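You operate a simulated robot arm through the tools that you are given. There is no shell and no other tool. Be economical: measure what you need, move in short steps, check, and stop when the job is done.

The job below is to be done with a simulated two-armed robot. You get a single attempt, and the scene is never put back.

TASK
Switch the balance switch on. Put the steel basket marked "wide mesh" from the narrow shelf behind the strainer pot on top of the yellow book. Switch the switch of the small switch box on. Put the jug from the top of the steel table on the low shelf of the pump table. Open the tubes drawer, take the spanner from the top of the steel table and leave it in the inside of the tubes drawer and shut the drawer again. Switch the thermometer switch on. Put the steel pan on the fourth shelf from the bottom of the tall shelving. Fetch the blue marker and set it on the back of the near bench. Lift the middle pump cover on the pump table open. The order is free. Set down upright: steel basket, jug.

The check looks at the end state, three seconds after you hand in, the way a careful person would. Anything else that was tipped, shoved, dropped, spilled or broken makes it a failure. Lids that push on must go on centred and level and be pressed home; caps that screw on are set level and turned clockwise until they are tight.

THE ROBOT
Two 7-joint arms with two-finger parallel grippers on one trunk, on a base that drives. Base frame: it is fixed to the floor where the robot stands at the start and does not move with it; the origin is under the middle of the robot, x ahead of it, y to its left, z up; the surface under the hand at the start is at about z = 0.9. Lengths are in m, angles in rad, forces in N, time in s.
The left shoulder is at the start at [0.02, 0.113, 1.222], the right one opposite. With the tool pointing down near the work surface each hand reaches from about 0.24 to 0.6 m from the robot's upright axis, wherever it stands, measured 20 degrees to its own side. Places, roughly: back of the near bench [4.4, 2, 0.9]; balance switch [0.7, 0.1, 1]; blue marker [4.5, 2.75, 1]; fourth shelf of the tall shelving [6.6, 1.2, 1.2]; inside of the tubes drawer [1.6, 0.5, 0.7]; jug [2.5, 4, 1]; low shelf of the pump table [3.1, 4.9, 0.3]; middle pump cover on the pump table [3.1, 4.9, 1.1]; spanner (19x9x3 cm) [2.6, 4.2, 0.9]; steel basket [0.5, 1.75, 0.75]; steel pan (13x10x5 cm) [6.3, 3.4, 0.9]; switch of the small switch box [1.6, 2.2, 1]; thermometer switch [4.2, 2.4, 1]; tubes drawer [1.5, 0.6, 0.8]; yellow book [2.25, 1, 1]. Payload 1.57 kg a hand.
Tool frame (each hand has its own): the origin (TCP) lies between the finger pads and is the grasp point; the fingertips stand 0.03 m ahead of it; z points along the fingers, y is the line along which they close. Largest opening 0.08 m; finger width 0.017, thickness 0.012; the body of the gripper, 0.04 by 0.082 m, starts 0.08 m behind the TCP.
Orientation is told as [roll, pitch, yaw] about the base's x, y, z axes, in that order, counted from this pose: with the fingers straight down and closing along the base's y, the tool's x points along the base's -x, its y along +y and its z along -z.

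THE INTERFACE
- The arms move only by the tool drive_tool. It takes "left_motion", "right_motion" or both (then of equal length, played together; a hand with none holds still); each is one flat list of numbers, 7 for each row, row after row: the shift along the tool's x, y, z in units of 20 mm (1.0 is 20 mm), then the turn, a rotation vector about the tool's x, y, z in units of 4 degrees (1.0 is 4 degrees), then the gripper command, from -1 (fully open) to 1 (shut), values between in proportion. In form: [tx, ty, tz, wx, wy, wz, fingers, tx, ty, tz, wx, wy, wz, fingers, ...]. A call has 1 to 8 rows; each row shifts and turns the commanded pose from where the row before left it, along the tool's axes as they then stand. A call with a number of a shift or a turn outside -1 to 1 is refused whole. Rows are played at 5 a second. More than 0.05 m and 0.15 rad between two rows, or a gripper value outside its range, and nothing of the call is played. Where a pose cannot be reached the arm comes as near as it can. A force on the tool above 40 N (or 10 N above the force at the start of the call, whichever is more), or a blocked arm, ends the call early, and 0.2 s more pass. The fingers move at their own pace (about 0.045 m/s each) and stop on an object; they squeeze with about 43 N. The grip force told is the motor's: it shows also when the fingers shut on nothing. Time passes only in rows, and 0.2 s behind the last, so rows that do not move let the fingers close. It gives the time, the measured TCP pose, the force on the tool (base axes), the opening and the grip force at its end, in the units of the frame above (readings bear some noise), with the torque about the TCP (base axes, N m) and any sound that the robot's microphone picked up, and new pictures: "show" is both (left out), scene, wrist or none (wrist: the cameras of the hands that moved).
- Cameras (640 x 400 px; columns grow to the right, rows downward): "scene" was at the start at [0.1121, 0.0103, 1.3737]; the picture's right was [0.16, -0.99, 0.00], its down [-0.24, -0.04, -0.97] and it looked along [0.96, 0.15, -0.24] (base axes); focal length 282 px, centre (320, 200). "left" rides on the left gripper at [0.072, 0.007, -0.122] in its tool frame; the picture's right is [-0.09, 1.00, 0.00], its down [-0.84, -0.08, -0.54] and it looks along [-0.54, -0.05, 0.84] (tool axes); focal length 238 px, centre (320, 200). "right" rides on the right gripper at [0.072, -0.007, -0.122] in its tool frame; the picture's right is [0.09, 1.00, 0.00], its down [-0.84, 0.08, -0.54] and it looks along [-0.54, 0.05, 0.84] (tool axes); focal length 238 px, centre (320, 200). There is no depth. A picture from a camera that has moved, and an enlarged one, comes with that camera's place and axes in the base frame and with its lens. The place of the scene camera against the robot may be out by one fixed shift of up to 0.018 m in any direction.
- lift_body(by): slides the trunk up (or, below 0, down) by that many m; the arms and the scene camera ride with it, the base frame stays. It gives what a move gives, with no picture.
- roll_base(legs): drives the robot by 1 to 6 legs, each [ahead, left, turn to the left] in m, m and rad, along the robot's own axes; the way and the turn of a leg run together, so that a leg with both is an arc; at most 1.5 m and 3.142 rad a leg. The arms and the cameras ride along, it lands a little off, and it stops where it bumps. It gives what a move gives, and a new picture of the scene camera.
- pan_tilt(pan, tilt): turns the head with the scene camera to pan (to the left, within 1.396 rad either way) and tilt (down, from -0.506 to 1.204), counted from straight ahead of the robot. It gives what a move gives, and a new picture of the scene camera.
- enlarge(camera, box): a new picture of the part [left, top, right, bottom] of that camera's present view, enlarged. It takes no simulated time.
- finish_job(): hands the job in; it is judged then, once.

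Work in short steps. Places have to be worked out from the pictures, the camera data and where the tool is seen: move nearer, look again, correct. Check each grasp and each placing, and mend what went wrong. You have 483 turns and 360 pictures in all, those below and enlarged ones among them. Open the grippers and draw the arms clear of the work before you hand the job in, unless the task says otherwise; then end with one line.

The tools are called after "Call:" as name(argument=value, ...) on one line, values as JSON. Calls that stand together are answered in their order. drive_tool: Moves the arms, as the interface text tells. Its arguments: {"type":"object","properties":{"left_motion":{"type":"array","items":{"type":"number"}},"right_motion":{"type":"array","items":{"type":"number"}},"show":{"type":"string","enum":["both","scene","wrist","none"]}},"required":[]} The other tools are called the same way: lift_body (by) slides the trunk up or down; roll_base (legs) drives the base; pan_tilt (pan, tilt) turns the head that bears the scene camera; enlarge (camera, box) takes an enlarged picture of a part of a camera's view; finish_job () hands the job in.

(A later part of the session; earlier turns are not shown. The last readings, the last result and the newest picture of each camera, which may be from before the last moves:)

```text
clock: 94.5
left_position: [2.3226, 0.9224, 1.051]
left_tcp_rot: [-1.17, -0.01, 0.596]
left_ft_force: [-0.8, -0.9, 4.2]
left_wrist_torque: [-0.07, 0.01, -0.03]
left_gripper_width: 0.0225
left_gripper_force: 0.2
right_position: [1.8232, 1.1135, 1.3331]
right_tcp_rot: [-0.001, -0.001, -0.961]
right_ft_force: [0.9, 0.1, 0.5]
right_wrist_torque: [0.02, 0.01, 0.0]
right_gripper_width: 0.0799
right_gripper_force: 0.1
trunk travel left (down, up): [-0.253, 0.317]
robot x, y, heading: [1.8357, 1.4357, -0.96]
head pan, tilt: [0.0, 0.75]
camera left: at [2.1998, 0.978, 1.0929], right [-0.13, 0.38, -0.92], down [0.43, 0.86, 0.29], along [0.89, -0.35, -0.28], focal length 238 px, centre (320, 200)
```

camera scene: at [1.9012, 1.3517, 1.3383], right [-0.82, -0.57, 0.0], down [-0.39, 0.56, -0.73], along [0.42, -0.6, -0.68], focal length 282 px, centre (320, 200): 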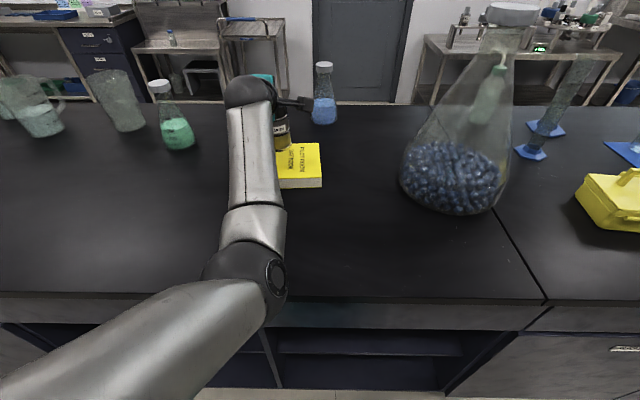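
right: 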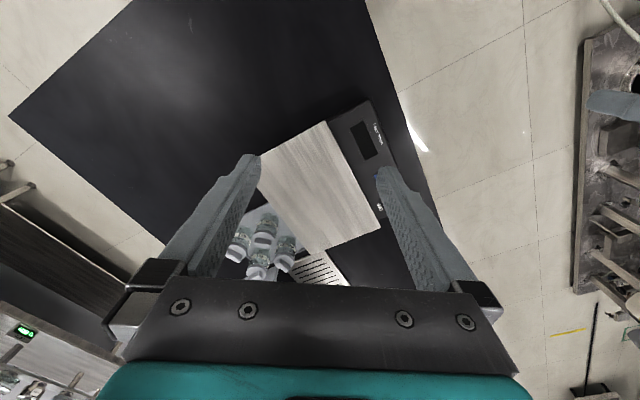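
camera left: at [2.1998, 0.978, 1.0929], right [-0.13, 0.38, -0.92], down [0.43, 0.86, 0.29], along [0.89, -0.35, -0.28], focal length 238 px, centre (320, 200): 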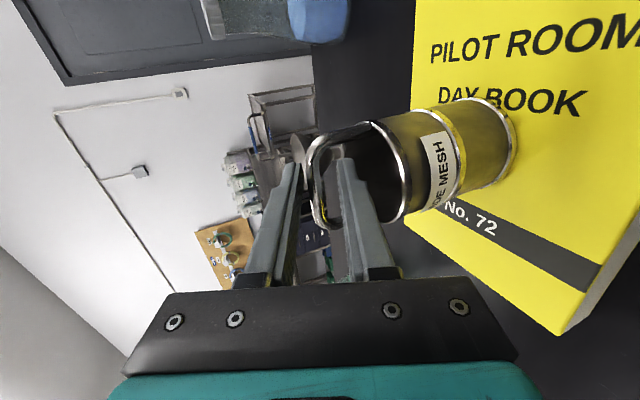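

I move up 4 mm so the lower finger clears the rim, then pull straight back.

Call:
drive_tool(left_motion=[0, -0.22, 0, 0, 0, 0, 0.35, 0, 0, -0.5, 0, 0, 0, 0.35, 0, 0, -0.8, 0, 0, 0, 0.35, 0, 0, -1, 0, 0, 0, 0.35, 0, 0, -1, 0, 0, 0, 0.35, 0, 0, -1, 0, 0, 0, 0.35], show="both")

```text
clock: 95.7
left_position: [2.3059, 0.9637, 1.1766]
left_tcp_rot: [-1.323, -0.008, 0.609]
left_ft_force: [-0.4, -0.2, -0.2]
left_wrist_torque: [-0.02, -0.01, 0.01]
left_gripper_width: 0.0269
left_gripper_force: 0.3
right_position: [1.825, 1.1129, 1.3307]
right_tcp_rot: [0.001, 0.0, -0.962]
right_ft_force: [0.8, 1.0, 0.5]
right_wrist_torque: [0.01, -0.01, -0.02]
right_gripper_width: 0.0799
right_gripper_force: 0.1
trunk travel left (down, up): [-0.253, 0.317]
robot x, y, heading: [1.8371, 1.4328, -0.961]
head pan, tilt: [0.0, 0.75]
stopped in row 6 (left hand): the arm was blocked; the commanded pose is now the measured one
camera scene: at [1.9016, 1.3518, 1.3063], right [-0.82, -0.57, 0.0], down [-0.39, 0.56, -0.73], along [0.42, -0.6, -0.68], focal length 282 px, centre (320, 200)
camera left: at [2.179, 1.0215, 1.2007], right [-0.06, 0.26, -0.96], down [0.4, 0.89, 0.21], along [0.92, -0.37, -0.15], focal length 238 px, centre (320, 200)
```

scene: 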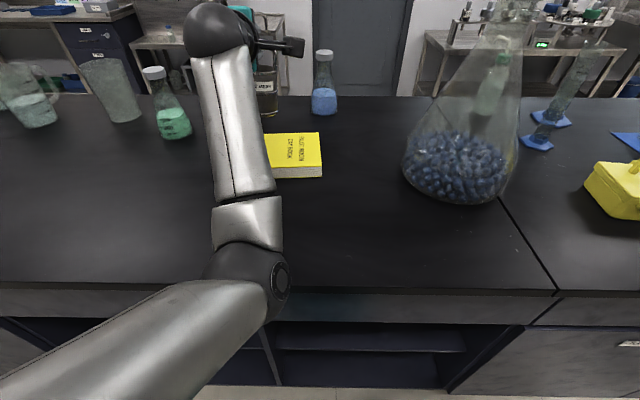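
left: 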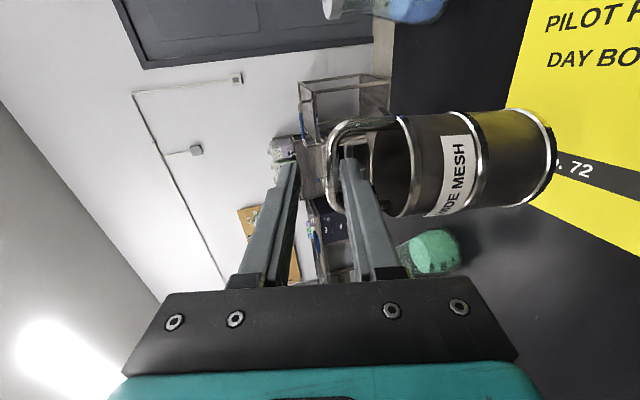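

The arm strayed upward near its limit, and the bail is hooked on the lower finger. I close at once to hold it.

Call:
drive_tool(left_motion=[0, 0, 0, 0, 0, 0, 1, 0, 0, 0, 0, 0, 0, 1, 0, 0, 0, 0, 0, 0, 1], show="wrist")

```text
clock: 96.5
left_position: [2.3042, 0.9637, 1.1765]
left_tcp_rot: [-1.322, -0.004, 0.609]
left_ft_force: [-0.2, -0.2, -0.7]
left_wrist_torque: [0.04, 0.01, 0.01]
left_gripper_width: 0.007
left_gripper_force: 26.0
right_position: [1.8238, 1.1122, 1.3319]
right_tcp_rot: [0.001, 0.0, -0.963]
right_ft_force: [0.1, 0.4, 1.1]
right_wrist_torque: [0.0, 0.02, -0.01]
right_gripper_width: 0.08
right_gripper_force: 0.1
trunk travel left (down, up): [-0.253, 0.317]
robot x, y, heading: [1.8412, 1.436, -0.963]
head pan, tilt: [0.0, 0.75]
camera left: at [2.1783, 1.0213, 1.2004], right [-0.06, 0.26, -0.96], down [0.4, 0.89, 0.21], along [0.92, -0.37, -0.15], focal length 238 px, centre (320, 200)
```

left: 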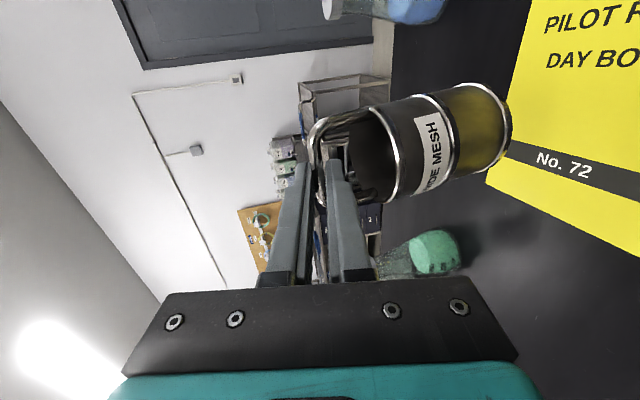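

The basket is held again. The elbow seems to have been touching the bench top, which explains the blocking. I raise the trunk so the arm reaches down with a higher elbow, then restore the tilt.

Call:
lift_body(by=0.2)

Call:
drive_tool(left_motion=[0, 0, 0, -0.73, 0, 0, 1, 0, 0, 0, -0.73, 0, 0, 1, 0, 0, 0, -0.73, 0, 0, 1, 0, 0.92, 0.39, 0, 0, 0, 1, 0, 0.92, 0.39, 0, 0, 0, 1], show="both")

```text
clock: 98.7
left_position: [2.3055, 0.9647, 1.3754]
left_tcp_rot: [-1.322, -0.007, 0.608]
left_ft_force: [-0.2, 0.6, -1.4]
left_wrist_torque: [0.03, -0.02, 0.01]
left_gripper_width: 0.0071
left_gripper_force: 26.5
right_position: [1.8248, 1.1132, 1.5324]
right_tcp_rot: [0.001, -0.001, -0.961]
right_ft_force: [-0.6, -0.6, 0.1]
right_wrist_torque: [0.02, -0.01, 0.02]
right_gripper_width: 0.08
right_gripper_force: 0.0
trunk travel left (down, up): [-0.453, 0.117]
robot x, y, heading: [1.8406, 1.4304, -0.959]
head pan, tilt: [0.0, 0.75]
```

```text
clock: 99.8
left_position: [2.307, 0.9635, 1.3422]
left_tcp_rot: [-1.184, -0.002, 0.612]
left_ft_force: [-0.1, -0.1, -1.6]
left_wrist_torque: [-0.03, 0.0, 0.01]
left_gripper_width: 0.0068
left_gripper_force: 26.6
right_position: [1.8259, 1.1126, 1.5309]
right_tcp_rot: [-0.002, -0.001, -0.962]
right_ft_force: [0.0, 0.6, 0.1]
right_wrist_torque: [0.02, 0.03, -0.03]
right_gripper_width: 0.08
right_gripper_force: 0.0
trunk travel left (down, up): [-0.453, 0.117]
robot x, y, heading: [1.8381, 1.4307, -0.966]
head pan, tilt: [0.0, 0.75]
camera scene: at [1.9017, 1.3518, 1.5063], right [-0.82, -0.57, 0.0], down [-0.39, 0.56, -0.73], along [0.42, -0.6, -0.68], focal length 282 px, centre (320, 200)
camera left: at [2.1827, 1.0172, 1.3843], right [-0.14, 0.36, -0.92], down [0.41, 0.87, 0.28], along [0.9, -0.34, -0.27], focal length 238 px, centre (320, 200)
```

scene: 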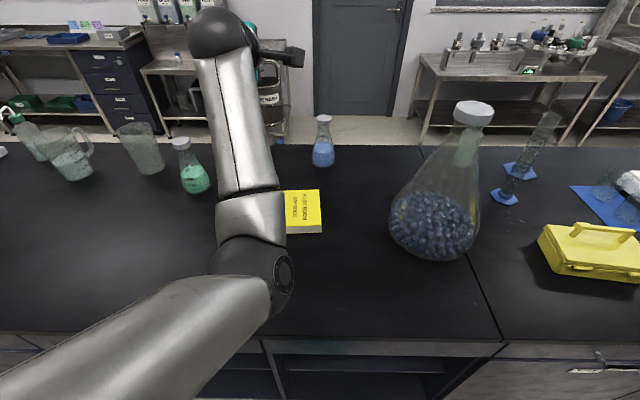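
left: 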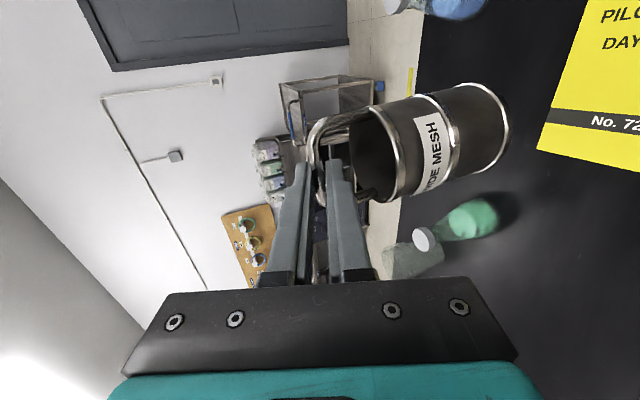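

I move back over the book centre and descend with the arm this time.

Call:
drive_tool(left_motion=[0.37, -0.4, 0.92, 0, 0, 0, 1, 0.37, -0.4, 0.92, 0, 0, 0, 1, 0, 0.92, 0.39, 0, 0, 0, 1, 0, 0.92, 0.39, 0, 0, 0, 1, 0, 0.92, 0.39, 0, 0, 0, 1, 0, 0.92, 0.39, 0, 0, 0, 1, 0, 0.92, 0.39, 0, 0, 0, 1], show="scene")

```text
clock: 101.7
left_position: [2.3332, 0.9262, 1.2623]
left_tcp_rot: [-1.209, -0.007, 0.632]
left_ft_force: [-1.2, 0.9, -1.0]
left_wrist_torque: [0.03, -0.04, -0.01]
left_gripper_width: 0.0072
left_gripper_force: 26.4
right_position: [1.8247, 1.1123, 1.5314]
right_tcp_rot: [-0.002, 0.0, -0.961]
right_ft_force: [0.2, -0.4, -0.2]
right_wrist_torque: [-0.01, 0.06, 0.0]
right_gripper_width: 0.08
right_gripper_force: 0.1
trunk travel left (down, up): [-0.453, 0.117]
robot x, y, heading: [1.8354, 1.4319, -0.959]
head pan, tilt: [0.0, 0.75]
stopped in row 7 (left hand): the arm was blocked; the commanded pose is now the measured one
camera scene: at [1.9015, 1.3517, 1.5063], right [-0.82, -0.57, 0.0], down [-0.39, 0.56, -0.73], along [0.42, -0.6, -0.68], focal length 282 px, centre (320, 200)
```

scene: 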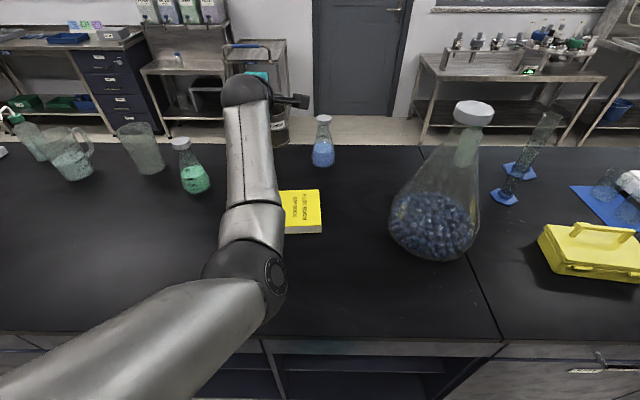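

This is a wrist limit, not the bench. So I place with the trunk as before, and withdraw by backing the base with the arm frozen. First I correct the tilt.

Call:
drive_tool(left_motion=[0.3, -0.7, -0.3, 0, 0, 0, 1, 0.3, -0.3, 0, -0.55, 0.5, 0, 1, 0, 0, 0, 0, 0, 0, 1], show="wrist")

```text
clock: 102.5
left_position: [2.3187, 0.9149, 1.2789]
left_tcp_rot: [-1.164, 0.007, 0.59]
left_ft_force: [-0.5, 0.2, -1.2]
left_wrist_torque: [0.0, 0.02, 0.01]
left_gripper_width: 0.0072
left_gripper_force: 26.5
right_position: [1.8254, 1.1123, 1.5315]
right_tcp_rot: [-0.001, 0.001, -0.96]
right_ft_force: [0.0, -0.1, -0.4]
right_wrist_torque: [0.0, 0.03, -0.01]
right_gripper_width: 0.0801
right_gripper_force: 0.1
trunk travel left (down, up): [-0.453, 0.117]
robot x, y, heading: [1.8429, 1.4344, -0.962]
head pan, tilt: [0.0, 0.75]
camera left: at [2.196, 0.9708, 1.3223], right [-0.15, 0.37, -0.92], down [0.44, 0.85, 0.28], along [0.89, -0.36, -0.29], focal length 238 px, centre (320, 200)
```

left: 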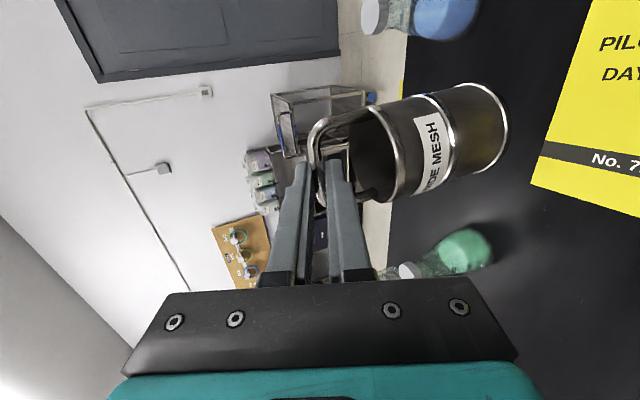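

The basket leans about 4–5° sideways in the grip. I rotate the hand to level it, then check.

Call:
drive_tool(left_motion=[0, 0, 0, 0, -0.4, 0.95, 1, 0, 0, 0, 0, 0, 0, 1], show="wrist")

Call:
lift_body(by=-0.18)

Call:
enlarge(camera="left", box=[280, 60, 640, 300])

```text
clock: 103.0
left_position: [2.3187, 0.9167, 1.2792]
left_tcp_rot: [-1.163, -0.064, 0.589]
left_ft_force: [0.0, 1.0, -1.0]
left_wrist_torque: [0.01, 0.02, 0.0]
left_gripper_width: 0.007
left_gripper_force: 26.1
right_position: [1.8253, 1.1124, 1.5306]
right_tcp_rot: [0.0, 0.0, -0.962]
right_ft_force: [-0.1, 0.3, -0.7]
right_wrist_torque: [-0.01, -0.03, -0.01]
right_gripper_width: 0.08
right_gripper_force: 0.1
trunk travel left (down, up): [-0.453, 0.117]
robot x, y, heading: [1.8373, 1.4314, -0.962]
head pan, tilt: [0.0, 0.75]
camera left: at [2.1942, 0.9692, 1.3172], right [-0.09, 0.41, -0.91], down [0.42, 0.84, 0.34], along [0.9, -0.35, -0.25], focal length 238 px, centre (320, 200)
```

left: 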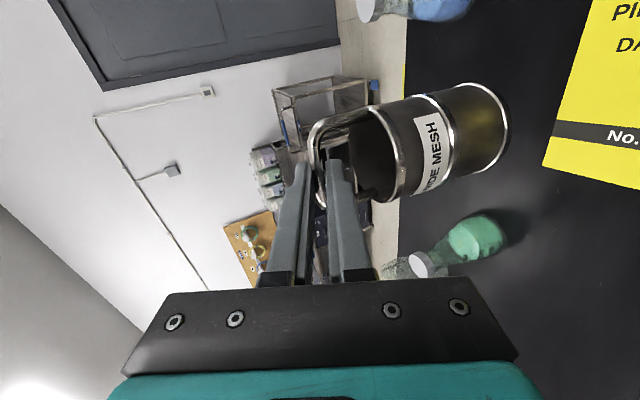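

```text
clock: 105.0
left_position: [2.3198, 0.9152, 1.0991]
left_tcp_rot: [-1.164, -0.065, 0.592]
left_ft_force: [-0.4, 0.6, -0.6]
left_wrist_torque: [0.0, 0.0, 0.02]
left_gripper_width: 0.0068
left_gripper_force: 26.1
right_position: [1.8241, 1.112, 1.3518]
right_tcp_rot: [0.001, 0.0, -0.963]
right_ft_force: [-0.5, -0.3, -0.2]
right_wrist_torque: [-0.02, -0.05, 0.0]
right_gripper_width: 0.0801
right_gripper_force: 0.0
trunk travel left (down, up): [-0.273, 0.297]
robot x, y, heading: [1.8396, 1.435, -0.964]
head pan, tilt: [0.0, 0.75]
```

```text
1.67 times, centred on (460, 180) of left
camera zoom: at [2.1943, 0.9693, 1.1375], right [-0.09, 0.41, -0.91], down [0.42, 0.84, 0.34], along [0.9, -0.35, -0.25], focal length 397 px, centre (87, 233)
```

zoom: 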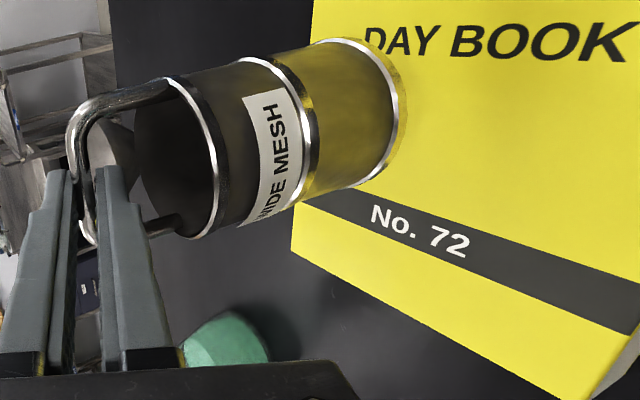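

The basket looks level, and the bar now sits near the fingertips. I lower it to contact.

Call:
lift_body(by=-0.03)

Call:
lift_body(by=-0.006)

Call:
lift_body(by=-0.004)

```text
clock: 105.8
left_position: [2.3186, 0.9153, 1.07]
left_tcp_rot: [-1.164, -0.065, 0.591]
left_ft_force: [0.3, 0.2, -1.6]
left_wrist_torque: [0.0, -0.04, 0.04]
left_gripper_width: 0.0069
left_gripper_force: 26.6
right_position: [1.8238, 1.1135, 1.3216]
right_tcp_rot: [-0.001, -0.001, -0.961]
right_ft_force: [0.2, 0.3, -0.2]
right_wrist_torque: [-0.01, 0.02, 0.01]
right_gripper_width: 0.0799
right_gripper_force: 0.0
trunk travel left (down, up): [-0.243, 0.327]
robot x, y, heading: [1.8381, 1.4275, -0.959]
head pan, tilt: [0.0, 0.75]
```

```text
clock: 106.3
left_position: [2.3192, 0.9149, 1.0643]
left_tcp_rot: [-1.163, -0.066, 0.592]
left_ft_force: [0.1, 1.0, -1.2]
left_wrist_torque: [-0.02, -0.02, -0.01]
left_gripper_width: 0.0071
left_gripper_force: 26.7
right_position: [1.8251, 1.1121, 1.3153]
right_tcp_rot: [0.002, 0.0, -0.962]
right_ft_force: [0.4, -0.3, 1.0]
right_wrist_torque: [0.01, 0.04, -0.01]
right_gripper_width: 0.0801
right_gripper_force: 0.0
trunk travel left (down, up): [-0.237, 0.333]
robot x, y, heading: [1.8367, 1.43, -0.962]
head pan, tilt: [0.0, 0.75]
```

```text
clock: 106.9
left_position: [2.3197, 0.9166, 1.0613]
left_tcp_rot: [-1.17, -0.066, 0.591]
left_ft_force: [-0.8, 1.4, 3.8]
left_wrist_torque: [-0.11, -0.04, 0.0]
left_gripper_width: 0.007
left_gripper_force: 26.2
right_position: [1.8246, 1.1131, 1.3111]
right_tcp_rot: [0.0, -0.001, -0.962]
right_ft_force: [0.0, -0.3, -0.3]
right_wrist_torque: [-0.03, -0.01, 0.02]
right_gripper_width: 0.0802
right_gripper_force: 0.0
trunk travel left (down, up): [-0.233, 0.337]
robot x, y, heading: [1.8407, 1.4322, -0.963]
head pan, tilt: [0.0, 0.75]
```

Contact is made. I open to about 2.6 cm and look.

Call:
drive_tool(left_motion=[0, 0, 0, 0, 0, 0, 0.35, 0, 0, 0, 0, 0, 0, 0.35, 0, 0, 0, 0, 0, 0, 0.35], show="wrist")

Call:
enlarge(camera="left", box=[260, 60, 460, 260])

```text
clock: 107.7
left_position: [2.3185, 0.9164, 1.0582]
left_tcp_rot: [-1.165, -0.064, 0.591]
left_ft_force: [-0.2, 0.2, 0.3]
left_wrist_torque: [-0.01, 0.01, 0.01]
left_gripper_width: 0.026
left_gripper_force: 0.1
right_position: [1.8242, 1.113, 1.3116]
right_tcp_rot: [0.002, -0.003, -0.961]
right_ft_force: [-0.9, 0.0, 0.1]
right_wrist_torque: [0.03, 0.05, -0.01]
right_gripper_width: 0.08
right_gripper_force: 0.2
trunk travel left (down, up): [-0.233, 0.337]
robot x, y, heading: [1.8391, 1.4296, -0.963]
head pan, tilt: [0.0, 0.75]
camera left: at [2.1942, 0.9693, 1.0973], right [-0.09, 0.41, -0.91], down [0.42, 0.84, 0.34], along [0.9, -0.35, -0.25], focal length 238 px, centre (320, 200)
```

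left: 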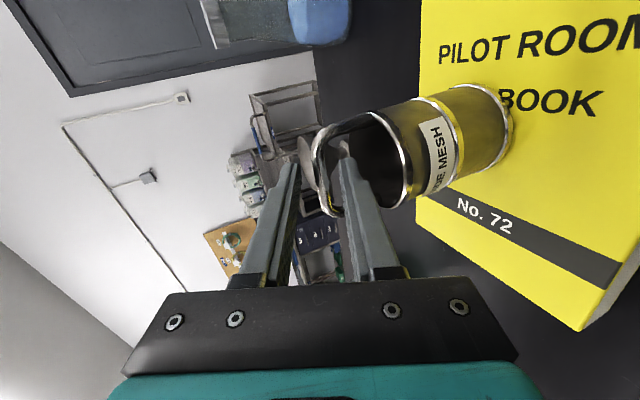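

```text
2.00 times, centred on (360, 160) of left
camera zoom: at [2.1942, 0.9693, 1.0973], right [-0.09, 0.41, -0.91], down [0.42, 0.84, 0.34], along [0.9, -0.35, -0.25], focal length 477 px, centre (240, 280)
```

zoom: 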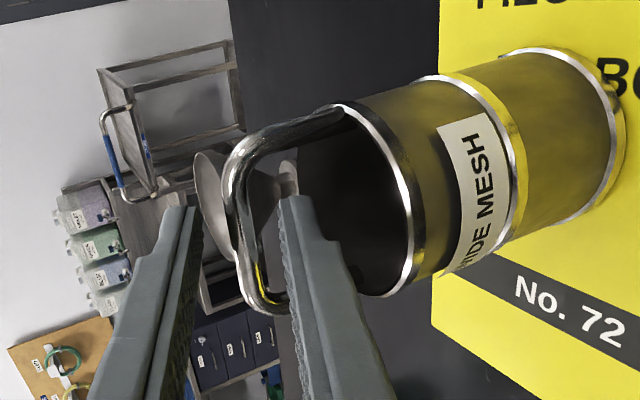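

The bar floats freely between the fingers. I raise the trunk 4 mm and back the base in small alternating steps.

Call:
lift_body(by=0.005)

Call:
roll_base(legs=[[-0.022, 0, 0]])

Call:
enlarge(camera="left", box=[260, 60, 460, 260])

```text
clock: 108.2
left_position: [2.3188, 0.9152, 1.0641]
left_tcp_rot: [-1.166, -0.065, 0.591]
left_ft_force: [-0.3, 0.4, -0.1]
left_wrist_torque: [-0.01, 0.0, -0.04]
left_gripper_width: 0.0261
left_gripper_force: 0.0
right_position: [1.8243, 1.114, 1.3156]
right_tcp_rot: [0.0, 0.0, -0.961]
right_ft_force: [-0.2, 0.0, -0.2]
right_wrist_torque: [-0.02, -0.01, 0.01]
right_gripper_width: 0.0801
right_gripper_force: 0.1
trunk travel left (down, up): [-0.238, 0.332]
robot x, y, heading: [1.8386, 1.4329, -0.958]
head pan, tilt: [0.0, 0.75]
```

```text
clock: 109.0
left_position: [2.3058, 0.9343, 1.0651]
left_tcp_rot: [-1.167, -0.064, 0.592]
left_ft_force: [-0.8, 0.4, 0.8]
left_wrist_torque: [-0.01, -0.02, -0.01]
left_gripper_width: 0.0261
left_gripper_force: 0.0
right_position: [1.8104, 1.1312, 1.3168]
right_tcp_rot: [0.0, -0.002, -0.963]
right_ft_force: [0.0, 0.9, 0.2]
right_wrist_torque: [-0.04, 0.02, 0.0]
right_gripper_width: 0.0803
right_gripper_force: 0.0
trunk travel left (down, up): [-0.238, 0.332]
robot x, y, heading: [1.8245, 1.4503, -0.967]
head pan, tilt: [0.0, 0.75]
camera scene: at [1.8879, 1.3708, 1.2914], right [-0.82, -0.57, 0.0], down [-0.39, 0.56, -0.73], along [0.42, -0.6, -0.68], focal length 282 px, centre (320, 200)
```

scene: 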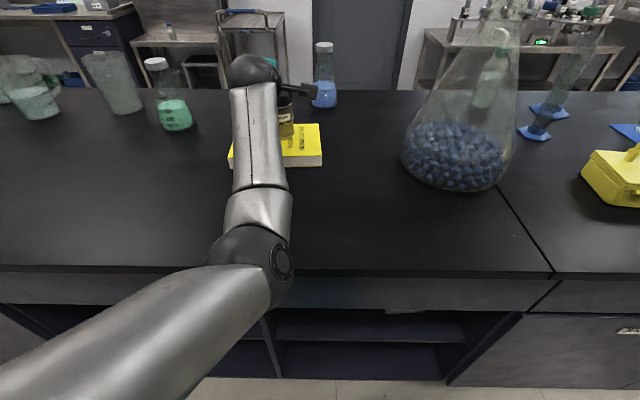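

```text
2.00 times, centred on (360, 160) of left
camera zoom: at [2.181, 0.9882, 1.103], right [-0.09, 0.41, -0.91], down [0.42, 0.84, 0.34], along [0.9, -0.35, -0.25], focal length 477 px, centre (240, 280)
```

zoom: 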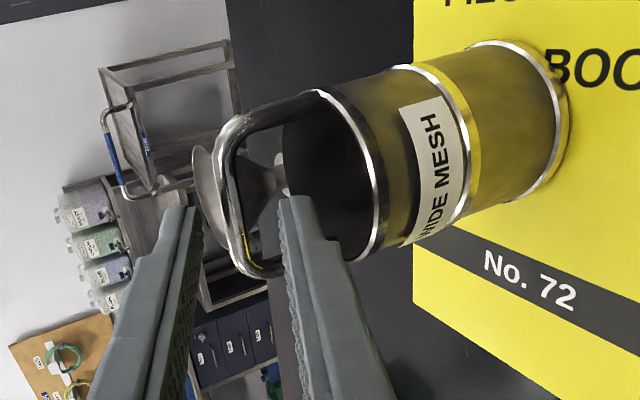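

It is withdrawing well. I take another step up and back.

Call:
lift_body(by=0.005)

Call:
roll_base(legs=[[-0.035, 0, 0]])

Call:
enlarge(camera="left", box=[240, 60, 480, 260])

```text
clock: 109.6
left_position: [2.3068, 0.9343, 1.068]
left_tcp_rot: [-1.163, -0.066, 0.593]
left_ft_force: [0.5, -0.2, -0.8]
left_wrist_torque: [0.0, -0.02, 0.03]
left_gripper_width: 0.026
left_gripper_force: 0.0
right_position: [1.8119, 1.1307, 1.3208]
right_tcp_rot: [0.001, -0.001, -0.962]
right_ft_force: [0.2, -0.9, -0.1]
right_wrist_torque: [0.03, 0.03, 0.02]
right_gripper_width: 0.08
right_gripper_force: 0.2
trunk travel left (down, up): [-0.243, 0.327]
robot x, y, heading: [1.8229, 1.4498, -0.962]
head pan, tilt: [0.0, 0.75]
```

```text
clock: 110.4
left_position: [2.286, 0.964, 1.0698]
left_tcp_rot: [-1.167, -0.063, 0.592]
left_ft_force: [-0.6, 1.0, 0.2]
left_wrist_torque: [0.0, -0.03, 0.01]
left_gripper_width: 0.0261
left_gripper_force: 0.1
right_position: [1.7912, 1.1607, 1.3217]
right_tcp_rot: [-0.001, -0.002, -0.961]
right_ft_force: [-0.1, 0.1, 0.6]
right_wrist_torque: [0.01, -0.03, -0.01]
right_gripper_width: 0.0798
right_gripper_force: 0.1
trunk travel left (down, up): [-0.243, 0.327]
robot x, y, heading: [1.805, 1.4761, -0.966]
head pan, tilt: [0.0, 0.75]
camera scene: at [1.8677, 1.3999, 1.2965], right [-0.82, -0.57, 0.0], down [-0.39, 0.56, -0.73], along [0.42, -0.6, -0.68], focal length 282 px, centre (320, 200)
```

scene: 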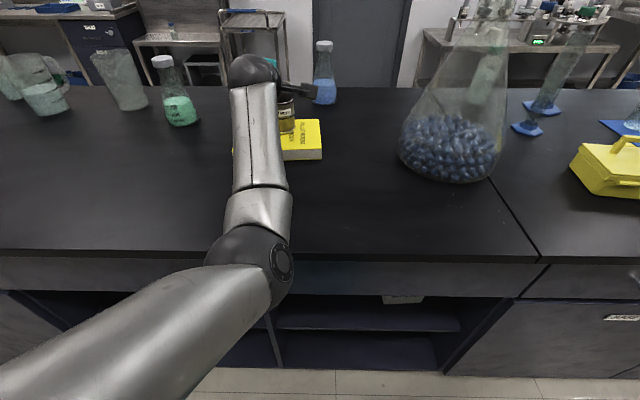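

```text
2.00 times, centred on (360, 160) of left
camera zoom: at [2.1609, 1.0174, 1.108], right [-0.09, 0.41, -0.91], down [0.42, 0.84, 0.34], along [0.9, -0.35, -0.25], focal length 477 px, centre (240, 280)
```

zoom: 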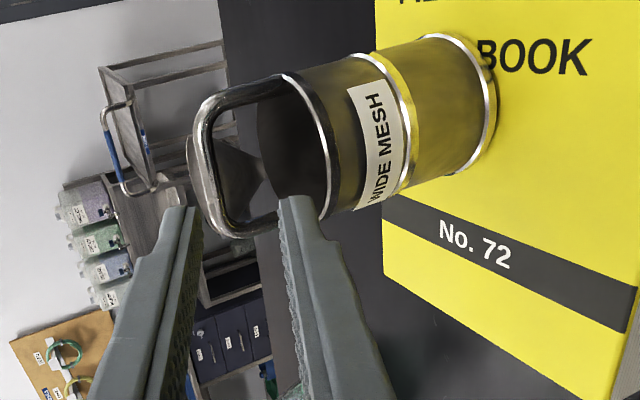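

The fingers are clear of the bail and the basket stands on the book. I back away farther and check it.

Call:
roll_base(legs=[[-0.15, 0, 0]])

Call:
enlarge(camera="left", box=[240, 0, 560, 200])

```text
clock: 111.8
left_position: [2.1992, 1.0885, 1.0695]
left_tcp_rot: [-1.166, -0.064, 0.591]
left_ft_force: [0.2, 0.1, 0.3]
left_wrist_torque: [-0.02, 0.0, 0.01]
left_gripper_width: 0.0258
left_gripper_force: 0.1
right_position: [1.7043, 1.2855, 1.3205]
right_tcp_rot: [0.001, -0.001, -0.961]
right_ft_force: [0.1, 1.3, 0.4]
right_wrist_torque: [-0.05, -0.01, 0.0]
right_gripper_width: 0.0802
right_gripper_force: 0.1
trunk travel left (down, up): [-0.243, 0.327]
robot x, y, heading: [1.7174, 1.6049, -0.964]
head pan, tilt: [0.0, 0.75]
camera scene: at [1.781, 1.5241, 1.2964], right [-0.82, -0.57, 0.0], down [-0.39, 0.56, -0.73], along [0.42, -0.6, -0.68], focal length 282 px, centre (320, 200)
```

scene: 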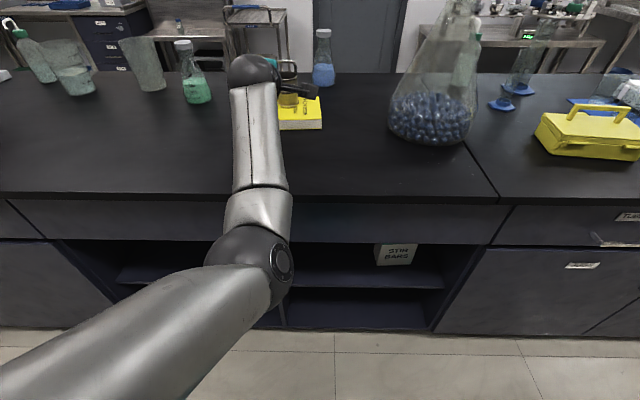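

```text
2.00 times, centred on (400, 100) of left
camera zoom: at [2.0743, 1.1417, 1.1078], right [-0.09, 0.41, -0.91], down [0.42, 0.84, 0.34], along [0.9, -0.35, -0.25], focal length 477 px, centre (160, 400)
```

zoom: 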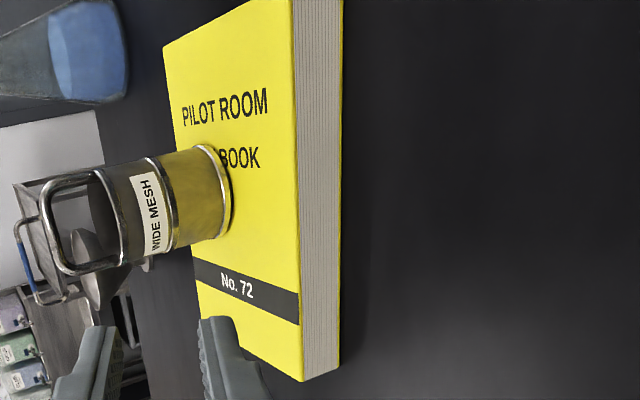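

The basket stands upright on the yellow book. Next is the small switch box. I fold the left hand back to pointing down and retract.

Call:
drive_tool(left_motion=[0, -0.5, -0.3, -1, 0, 0, -1, 0, -0.5, -0.3, -1, 0, 0, -1, 0, -0.5, -0.3, -1, 0, 0, -1, 0, -0.5, -0.3, -1, 0, 0, -1, 0, -0.3, -0.3, -1, 0, 0, -1, 0, -0.3, -0.3, -1, 0, 0, -1, 0, -0.3, -0.3, -1, 0, 0, -1, 0, -0.3, -0.3, -1, 0, 0, -1], show="none")

Call:
drive_tool(left_motion=[0, 0.5, -0.6, -1, 0, 0, -1, 0, 0.5, -0.6, -1, 0, 0, -1, 0, 0.5, -0.6, -1, 0, 0, -1, 0, 0.5, -0.6, -1, 0, 0, -1, 0, 0.5, -0.6, -1, 0, 0, -1, 0, 0.5, -0.6, -1, 0, 0, -1, 0, 0.6, -0.4, -1, 0, 0, -1, 0, 0.6, -0.4, -1, 0, 0, -1], show="scene")

```text
clock: 113.6
left_position: [2.1877, 1.1013, 1.1414]
left_tcp_rot: [-0.606, -0.063, 0.592]
left_ft_force: [-0.1, -0.4, 0.2]
left_wrist_torque: [-0.03, -0.01, 0.0]
left_gripper_width: 0.08
left_gripper_force: 0.0
left hand out of reach, approached as far as the arm can: row 7, 8
right_position: [1.7039, 1.2854, 1.322]
right_tcp_rot: [0.0, 0.0, -0.961]
right_ft_force: [0.7, 0.5, 0.5]
right_wrist_torque: [-0.01, -0.02, 0.03]
right_gripper_width: 0.0797
right_gripper_force: 0.1
trunk travel left (down, up): [-0.243, 0.327]
robot x, y, heading: [1.7178, 1.6018, -0.961]
head pan, tilt: [0.0, 0.75]
```

```text
clock: 115.4
left_position: [2.1115, 1.203, 1.1833]
left_tcp_rot: [-0.08, -0.066, 0.592]
left_ft_force: [0.7, 0.3, 0.2]
left_wrist_torque: [0.04, -0.03, -0.02]
left_gripper_width: 0.08
left_gripper_force: 0.0
left hand out of reach, approached as far as the arm can: row 3, 4, 5, 6, 8
right_position: [1.7041, 1.2845, 1.3225]
right_tcp_rot: [-0.002, 0.0, -0.963]
right_ft_force: [-0.6, 0.0, -0.5]
right_wrist_torque: [-0.01, -0.03, 0.02]
right_gripper_width: 0.0797
right_gripper_force: 0.0
trunk travel left (down, up): [-0.243, 0.327]
robot x, y, heading: [1.7229, 1.6062, -0.964]
head pan, tilt: [0.0, 0.75]
camera scene: at [1.7816, 1.5234, 1.2963], right [-0.82, -0.57, 0.0], down [-0.39, 0.56, -0.73], along [0.42, -0.6, -0.68], focal length 282 px, centre (320, 200)
```

scene: 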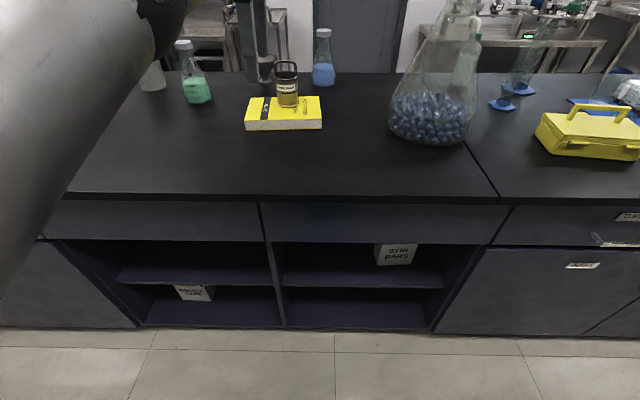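

I turn left to face along the aisle and look towards the switch box.

Call:
roll_base(legs=[[0, 0, 1.58]])

Call:
pan_tilt(pan=1.39, tilt=0.35)

```text
clock: 119.7
left_position: [2.1114, 2.0054, 1.1835]
left_tcp_rot: [-0.081, -0.064, 2.183]
left_ft_force: [0.5, 0.2, -0.4]
left_wrist_torque: [0.02, 0.03, 0.01]
left_gripper_width: 0.08
left_gripper_force: 0.1
right_position: [2.0372, 1.5961, 1.3206]
right_tcp_rot: [-0.001, 0.0, 0.632]
right_ft_force: [-0.1, 0.4, 0.6]
right_wrist_torque: [-0.02, 0.01, 0.02]
right_gripper_width: 0.08
right_gripper_force: 0.1
trunk travel left (down, up): [-0.243, 0.327]
robot x, y, heading: [1.7197, 1.6029, 0.627]
head pan, tilt: [0.0, 0.75]
camera scene: at [1.8033, 1.6544, 1.2963], right [0.59, -0.81, 0.0], down [-0.55, -0.4, -0.73], along [0.59, 0.43, -0.68], focal length 282 px, centre (320, 200)
```

scene: 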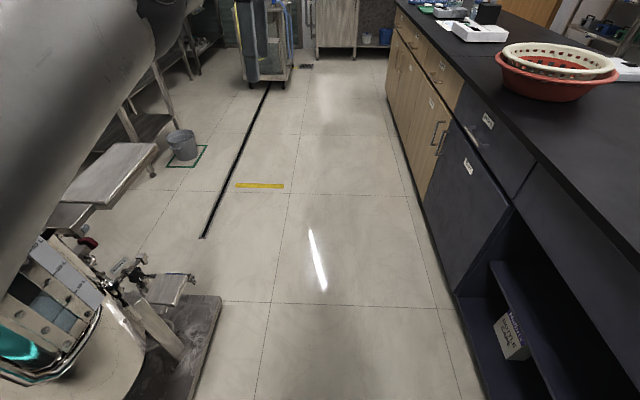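

```text
clock: 121.2
left_position: [2.1091, 2.004, 1.183]
left_tcp_rot: [-0.083, -0.066, 2.183]
left_ft_force: [-0.1, 0.2, 0.3]
left_wrist_torque: [0.06, 0.0, 0.01]
left_gripper_width: 0.08
left_gripper_force: 0.1
right_position: [2.0386, 1.5965, 1.3214]
right_tcp_rot: [0.0, 0.0, 0.63]
right_ft_force: [0.7, -1.3, 0.3]
right_wrist_torque: [0.03, 0.01, 0.02]
right_gripper_width: 0.08
right_gripper_force: 0.0
trunk travel left (down, up): [-0.243, 0.327]
robot x, y, heading: [1.7177, 1.6035, 0.632]
head pan, tilt: [1.389, 0.351]
camera scene: at [1.696, 1.6893, 1.332], right [0.9, 0.43, 0.0], down [0.15, -0.31, -0.94], along [-0.41, 0.85, -0.34], focal length 282 px, centre (320, 200)
```

scene: 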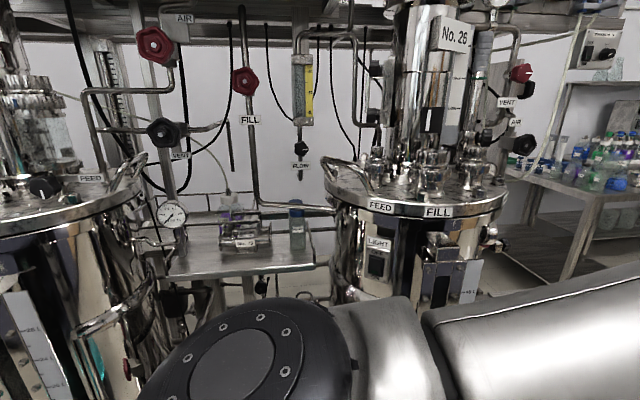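

The box labelled LIGHT on vessel 26 fits the given place. I enlarge it.

Call:
enlarge(camera="scene", box=[330, 190, 490, 310])

```text
3.33 times, centred on (410, 250) of scene
camera zoom: at [1.696, 1.6893, 1.332], right [0.9, 0.43, 0.0], down [0.15, -0.31, -0.94], along [-0.41, 0.85, -0.34], focal length 940 px, centre (20, 33)
```

zoom: 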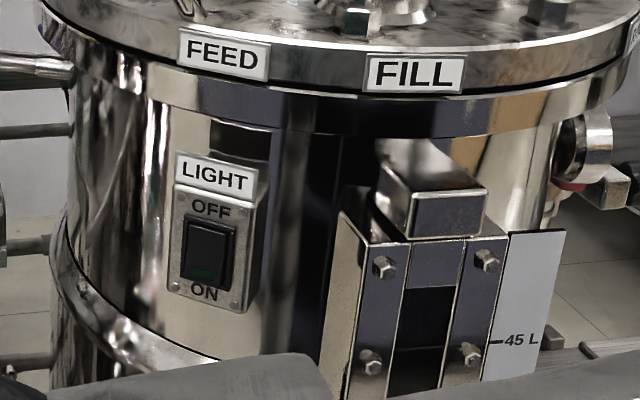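

It is a vertical rocker, ON at the bottom, at about (1.58, 2.2, 1.0) and facing roughly −y. I lower the trunk and tilt the left hand towards horizontal here, in the free space.

Call:
lift_body(by=-0.17)

Call:
drive_tool(left_motion=[0, 0, 0, 1, 0.4, 0, 1, 0, 0, 0, 1, 0.4, 0, 1, 0, 0, 0, 1, 0, 0, 1, 0, 0, 0, 1, 0, 0, 1, 0, 0, 0, 1, 0, 0, 1, 0, 0, 0, 1, 0, 0, 1, 0, 0, 0, 1, 0, 0, 1, 0, 0, 0, 1, 0, 0, 1], show="none")

Call:
drive_tool(left_motion=[0, 0, 0, 1, 0, 0, 1, 0, 0, 0, 1, 0, 0, 1, 0, 0, 0, 1, 0, 0, 1, 0, 0, 0, 1, 0, 0, 1, 0, 0, 0, 1, 0, 0, 1, 0, 0, 0, 1, 0, 0, 1, 0, 0, 0, 1, 0, 0, 1, 0, 0, 0, 1, 0, 0, 1], show="scene")

```text
clock: 123.1
left_position: [2.1097, 2.0058, 1.0129]
left_tcp_rot: [-0.082, -0.065, 2.182]
left_ft_force: [0.2, -0.4, -0.3]
left_wrist_torque: [0.04, 0.01, 0.01]
left_gripper_width: 0.0802
left_gripper_force: 0.1
right_position: [2.0375, 1.5968, 1.1512]
right_tcp_rot: [0.0, -0.001, 0.633]
right_ft_force: [-0.9, 0.3, -1.4]
right_wrist_torque: [0.0, -0.01, -0.01]
right_gripper_width: 0.0801
right_gripper_force: 0.0
trunk travel left (down, up): [-0.073, 0.497]
robot x, y, heading: [1.7178, 1.6039, 0.632]
head pan, tilt: [1.389, 0.351]
```

```text
clock: 124.9
left_position: [2.1231, 2.0162, 1.0154]
left_tcp_rot: [-0.643, -0.008, 2.176]
left_ft_force: [-0.8, -0.9, 0.0]
left_wrist_torque: [0.01, -0.04, 0.02]
left_gripper_width: 0.0
left_gripper_force: 21.9
left hand out of reach, approached as far as the arm can: row 2, 3, 4
right_position: [2.0374, 1.5974, 1.1503]
right_tcp_rot: [0.0, 0.0, 0.631]
right_ft_force: [0.3, 0.0, -1.0]
right_wrist_torque: [0.01, -0.02, -0.02]
right_gripper_width: 0.0796
right_gripper_force: 0.0
trunk travel left (down, up): [-0.073, 0.497]
robot x, y, heading: [1.717, 1.608, 0.632]
head pan, tilt: [1.389, 0.351]
```

```text
clock: 126.9
left_position: [2.1142, 2.0306, 1.0452]
left_tcp_rot: [-1.257, -0.018, 2.207]
left_ft_force: [0.6, -0.6, -0.1]
left_wrist_torque: [0.0, 0.02, 0.03]
left_gripper_width: 0.0
left_gripper_force: 21.0
right_position: [2.0375, 1.5974, 1.1518]
right_tcp_rot: [0.0, -0.001, 0.63]
right_ft_force: [-0.6, -0.5, 1.0]
right_wrist_torque: [-0.01, -0.04, 0.0]
right_gripper_width: 0.0801
right_gripper_force: 0.2
trunk travel left (down, up): [-0.073, 0.497]
robot x, y, heading: [1.7161, 1.6055, 0.631]
head pan, tilt: [1.389, 0.351]
stopped in row 8 (left hand): the arm was blocked; the commanded pose is now the measured one
camera scene: at [1.6958, 1.6894, 1.162], right [0.9, 0.43, 0.0], down [0.15, -0.31, -0.94], along [-0.41, 0.85, -0.34], focal length 282 px, centre (320, 200)
```

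scene: 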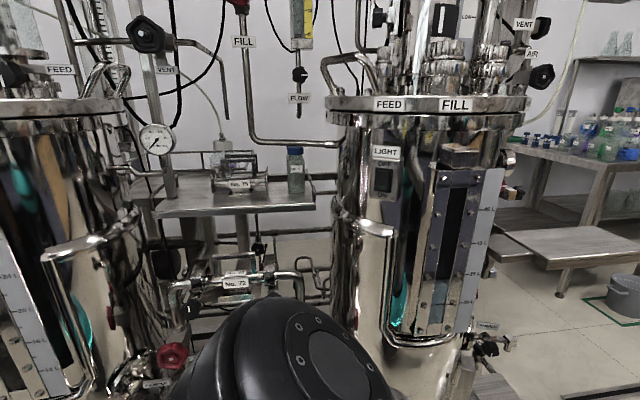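

The left hand is at 72° tilt. This lower view gives me a vertical baseline to triangulate the switch.

Call:
enlarge(camera="scene", box=[330, 120, 450, 240])

```text
3.33 times, centred on (390, 180) of scene
camera zoom: at [1.6958, 1.6894, 1.162], right [0.9, 0.43, 0.0], down [0.15, -0.31, -0.94], along [-0.41, 0.85, -0.34], focal length 940 px, centre (87, 267)
```

zoom: 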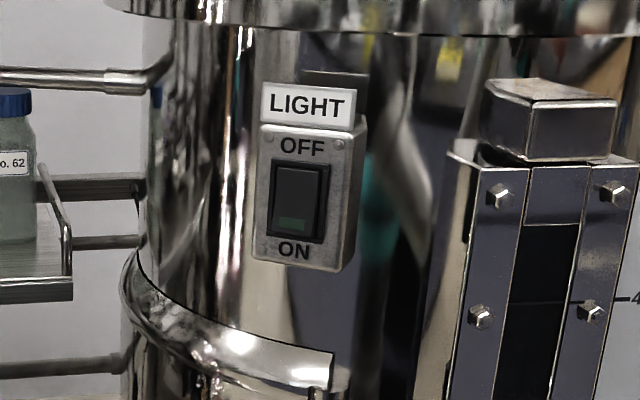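

The ON end of the rocker is at about (1.591, 2.153, 1.03), facing −y. I move the base back and turn to face it.

Call:
roll_base(legs=[[-0.105, -0.12, 0], [0, 0, 0.95]])

Call:
pan_tilt(pan=0.1, tilt=0.3)

```text
clock: 130.8
left_position: [1.5746, 2.014, 1.0435]
left_tcp_rot: [-1.257, -0.018, -3.103]
left_ft_force: [0.5, -0.4, 0.6]
left_wrist_torque: [-0.04, 0.01, -0.01]
left_gripper_width: 0.0
left_gripper_force: 20.8
right_position: [1.8918, 1.7073, 1.1504]
right_tcp_rot: [-0.001, 0.001, 1.605]
right_ft_force: [-0.3, 0.5, 0.5]
right_wrist_torque: [0.03, 0.0, 0.01]
right_gripper_width: 0.0802
right_gripper_force: 0.1
trunk travel left (down, up): [-0.073, 0.497]
robot x, y, heading: [1.7062, 1.4442, 1.604]
head pan, tilt: [1.389, 0.351]
camera scene: at [1.6227, 1.4656, 1.162], right [0.15, 0.99, 0.0], down [0.34, -0.05, -0.94], along [-0.93, 0.14, -0.34], focal length 282 px, centre (320, 200)
```

scene: 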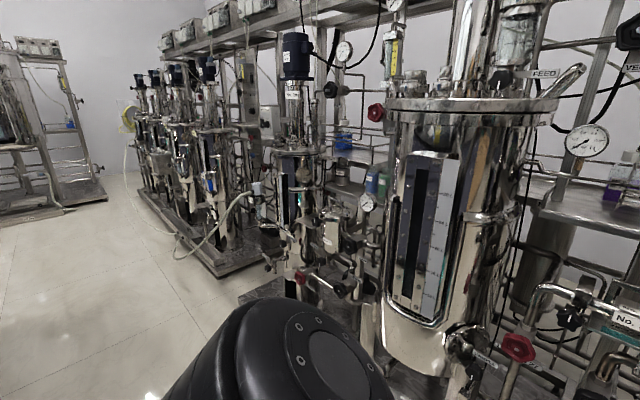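

```text
clock: 132.3
left_position: [1.574, 2.0135, 1.0455]
left_tcp_rot: [-1.257, -0.02, -3.102]
left_ft_force: [-0.5, 0.0, -0.3]
left_wrist_torque: [-0.02, 0.02, -0.03]
left_gripper_width: 0.0
left_gripper_force: 21.0
right_position: [1.8904, 1.707, 1.1511]
right_tcp_rot: [0.0, 0.001, 1.605]
right_ft_force: [0.5, 0.2, 0.2]
right_wrist_torque: [-0.01, 0.0, -0.02]
right_gripper_width: 0.0802
right_gripper_force: 0.1
trunk travel left (down, up): [-0.073, 0.497]
robot x, y, heading: [1.7067, 1.4448, 1.608]
head pan, tilt: [0.099, 0.3]
camera scene: at [1.7022, 1.5446, 1.1667], right [0.99, 0.14, 0.0], down [0.04, -0.29, -0.96], along [-0.13, 0.95, -0.3], focal length 282 px, centre (320, 200)
```

scene: 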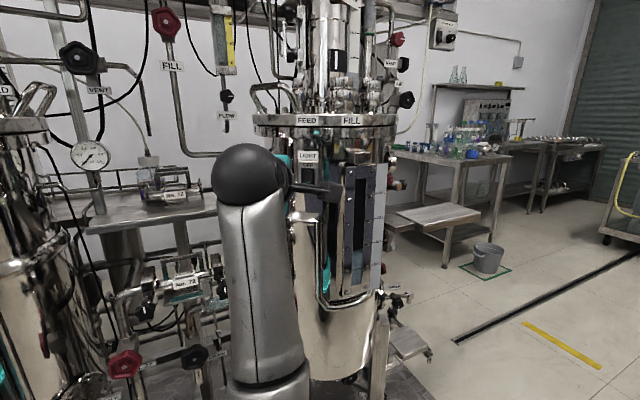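

I take a wrist view to see the switch relative to the fingers.

Call:
enlarge(camera="left", box=[160, 0, 480, 200])

```text
2.00 times, centred on (320, 100) of left
camera zoom: at [1.6519, 1.8987, 1.0762], right [-0.1, -0.31, -0.94], down [-0.81, -0.52, 0.26], along [-0.58, 0.79, -0.2], focal length 477 px, centre (320, 400)
```

zoom: 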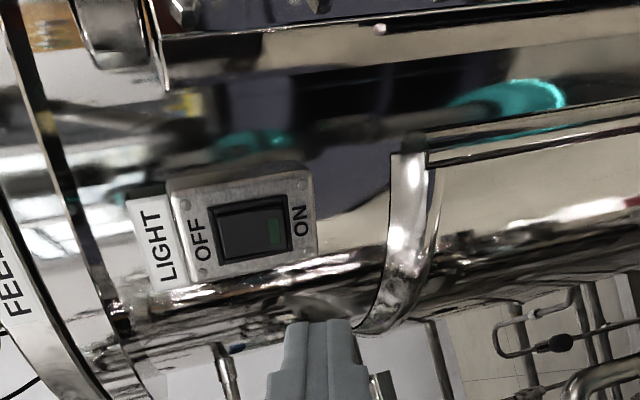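

The ON end is at about (1.582, 2.155, 1.023). I align and advance to about 2 cm short.

Call:
drive_tool(left_motion=[0.34, -0.5, 0.8, 0, 0, 0, 1, 0.34, -0.5, 0.8, 0, 0, 0, 1, 0, 0, 0.9, 0, 0, 0, 1, 0, 0, 0.9, 0, 0, 0, 1, 0, 0, 0.7, 0, 0, 0, 1], show="wrist")

```text
clock: 133.5
left_position: [1.5859, 2.0984, 1.0374]
left_tcp_rot: [-1.255, -0.018, -3.103]
left_ft_force: [0.6, -0.8, -0.3]
left_wrist_torque: [0.01, -0.02, 0.03]
left_gripper_width: 0.0
left_gripper_force: 21.2
right_position: [1.8912, 1.706, 1.1496]
right_tcp_rot: [0.0, -0.001, 1.605]
right_ft_force: [0.0, 0.2, -0.2]
right_wrist_torque: [0.0, -0.01, 0.03]
right_gripper_width: 0.08
right_gripper_force: 0.1
trunk travel left (down, up): [-0.073, 0.497]
robot x, y, heading: [1.7028, 1.4473, 1.599]
head pan, tilt: [0.099, 0.3]
camera left: at [1.6632, 1.9836, 1.0685], right [-0.1, -0.31, -0.94], down [-0.81, -0.52, 0.26], along [-0.57, 0.79, -0.2], focal length 238 px, centre (320, 200)
```

left: 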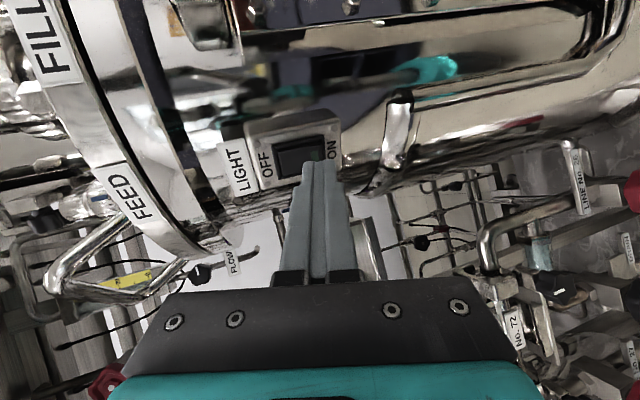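

The tip lines up with the ON end. I press forward in small steps.

Call:
drive_tool(left_motion=[0.1, 0, 0.6, 0, 0, 0, 1, 0, 0, 0.5, 0, 0, 0, 1, 0, 0, 0.35, 0, 0, 0, 1, 0, 0, 0.3, 0, 0, 0, 1, 0, 0, 0.3, 0, 0, 0, 1], show="wrist")

```text
clock: 134.3
left_position: [1.5854, 2.1202, 1.03]
left_tcp_rot: [-1.251, -0.019, -3.105]
left_ft_force: [0.7, -31.6, 0.4]
left_wrist_torque: [0.0, 0.01, -0.18]
left_gripper_width: 0.0
left_gripper_force: 21.4
right_position: [1.8899, 1.7023, 1.1518]
right_tcp_rot: [0.0, -0.004, 1.607]
right_ft_force: [0.9, -0.4, -1.0]
right_wrist_torque: [0.03, 0.02, 0.01]
right_gripper_width: 0.0801
right_gripper_force: 0.0
trunk travel left (down, up): [-0.073, 0.497]
robot x, y, heading: [1.7044, 1.4433, 1.608]
head pan, tilt: [0.099, 0.3]
heard: click
stopped in row 4 (left hand): the force on the tool passed its limit at 47 N (the readings are from after the stop); the commanded pose is now the measured one
camera left: at [1.6642, 2.0048, 1.0624], right [-0.1, -0.32, -0.94], down [-0.81, -0.52, 0.26], along [-0.57, 0.79, -0.21], focal length 238 px, centre (320, 200)
```

left: 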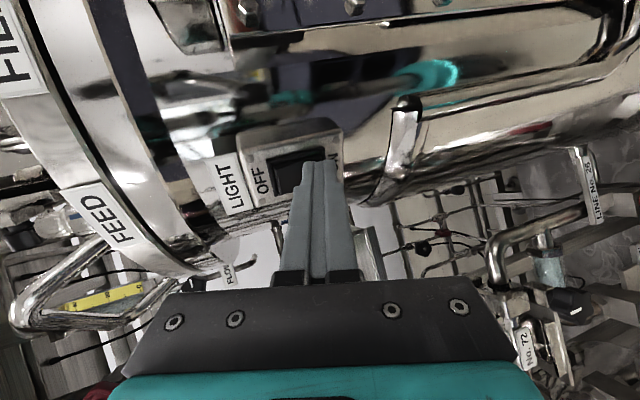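

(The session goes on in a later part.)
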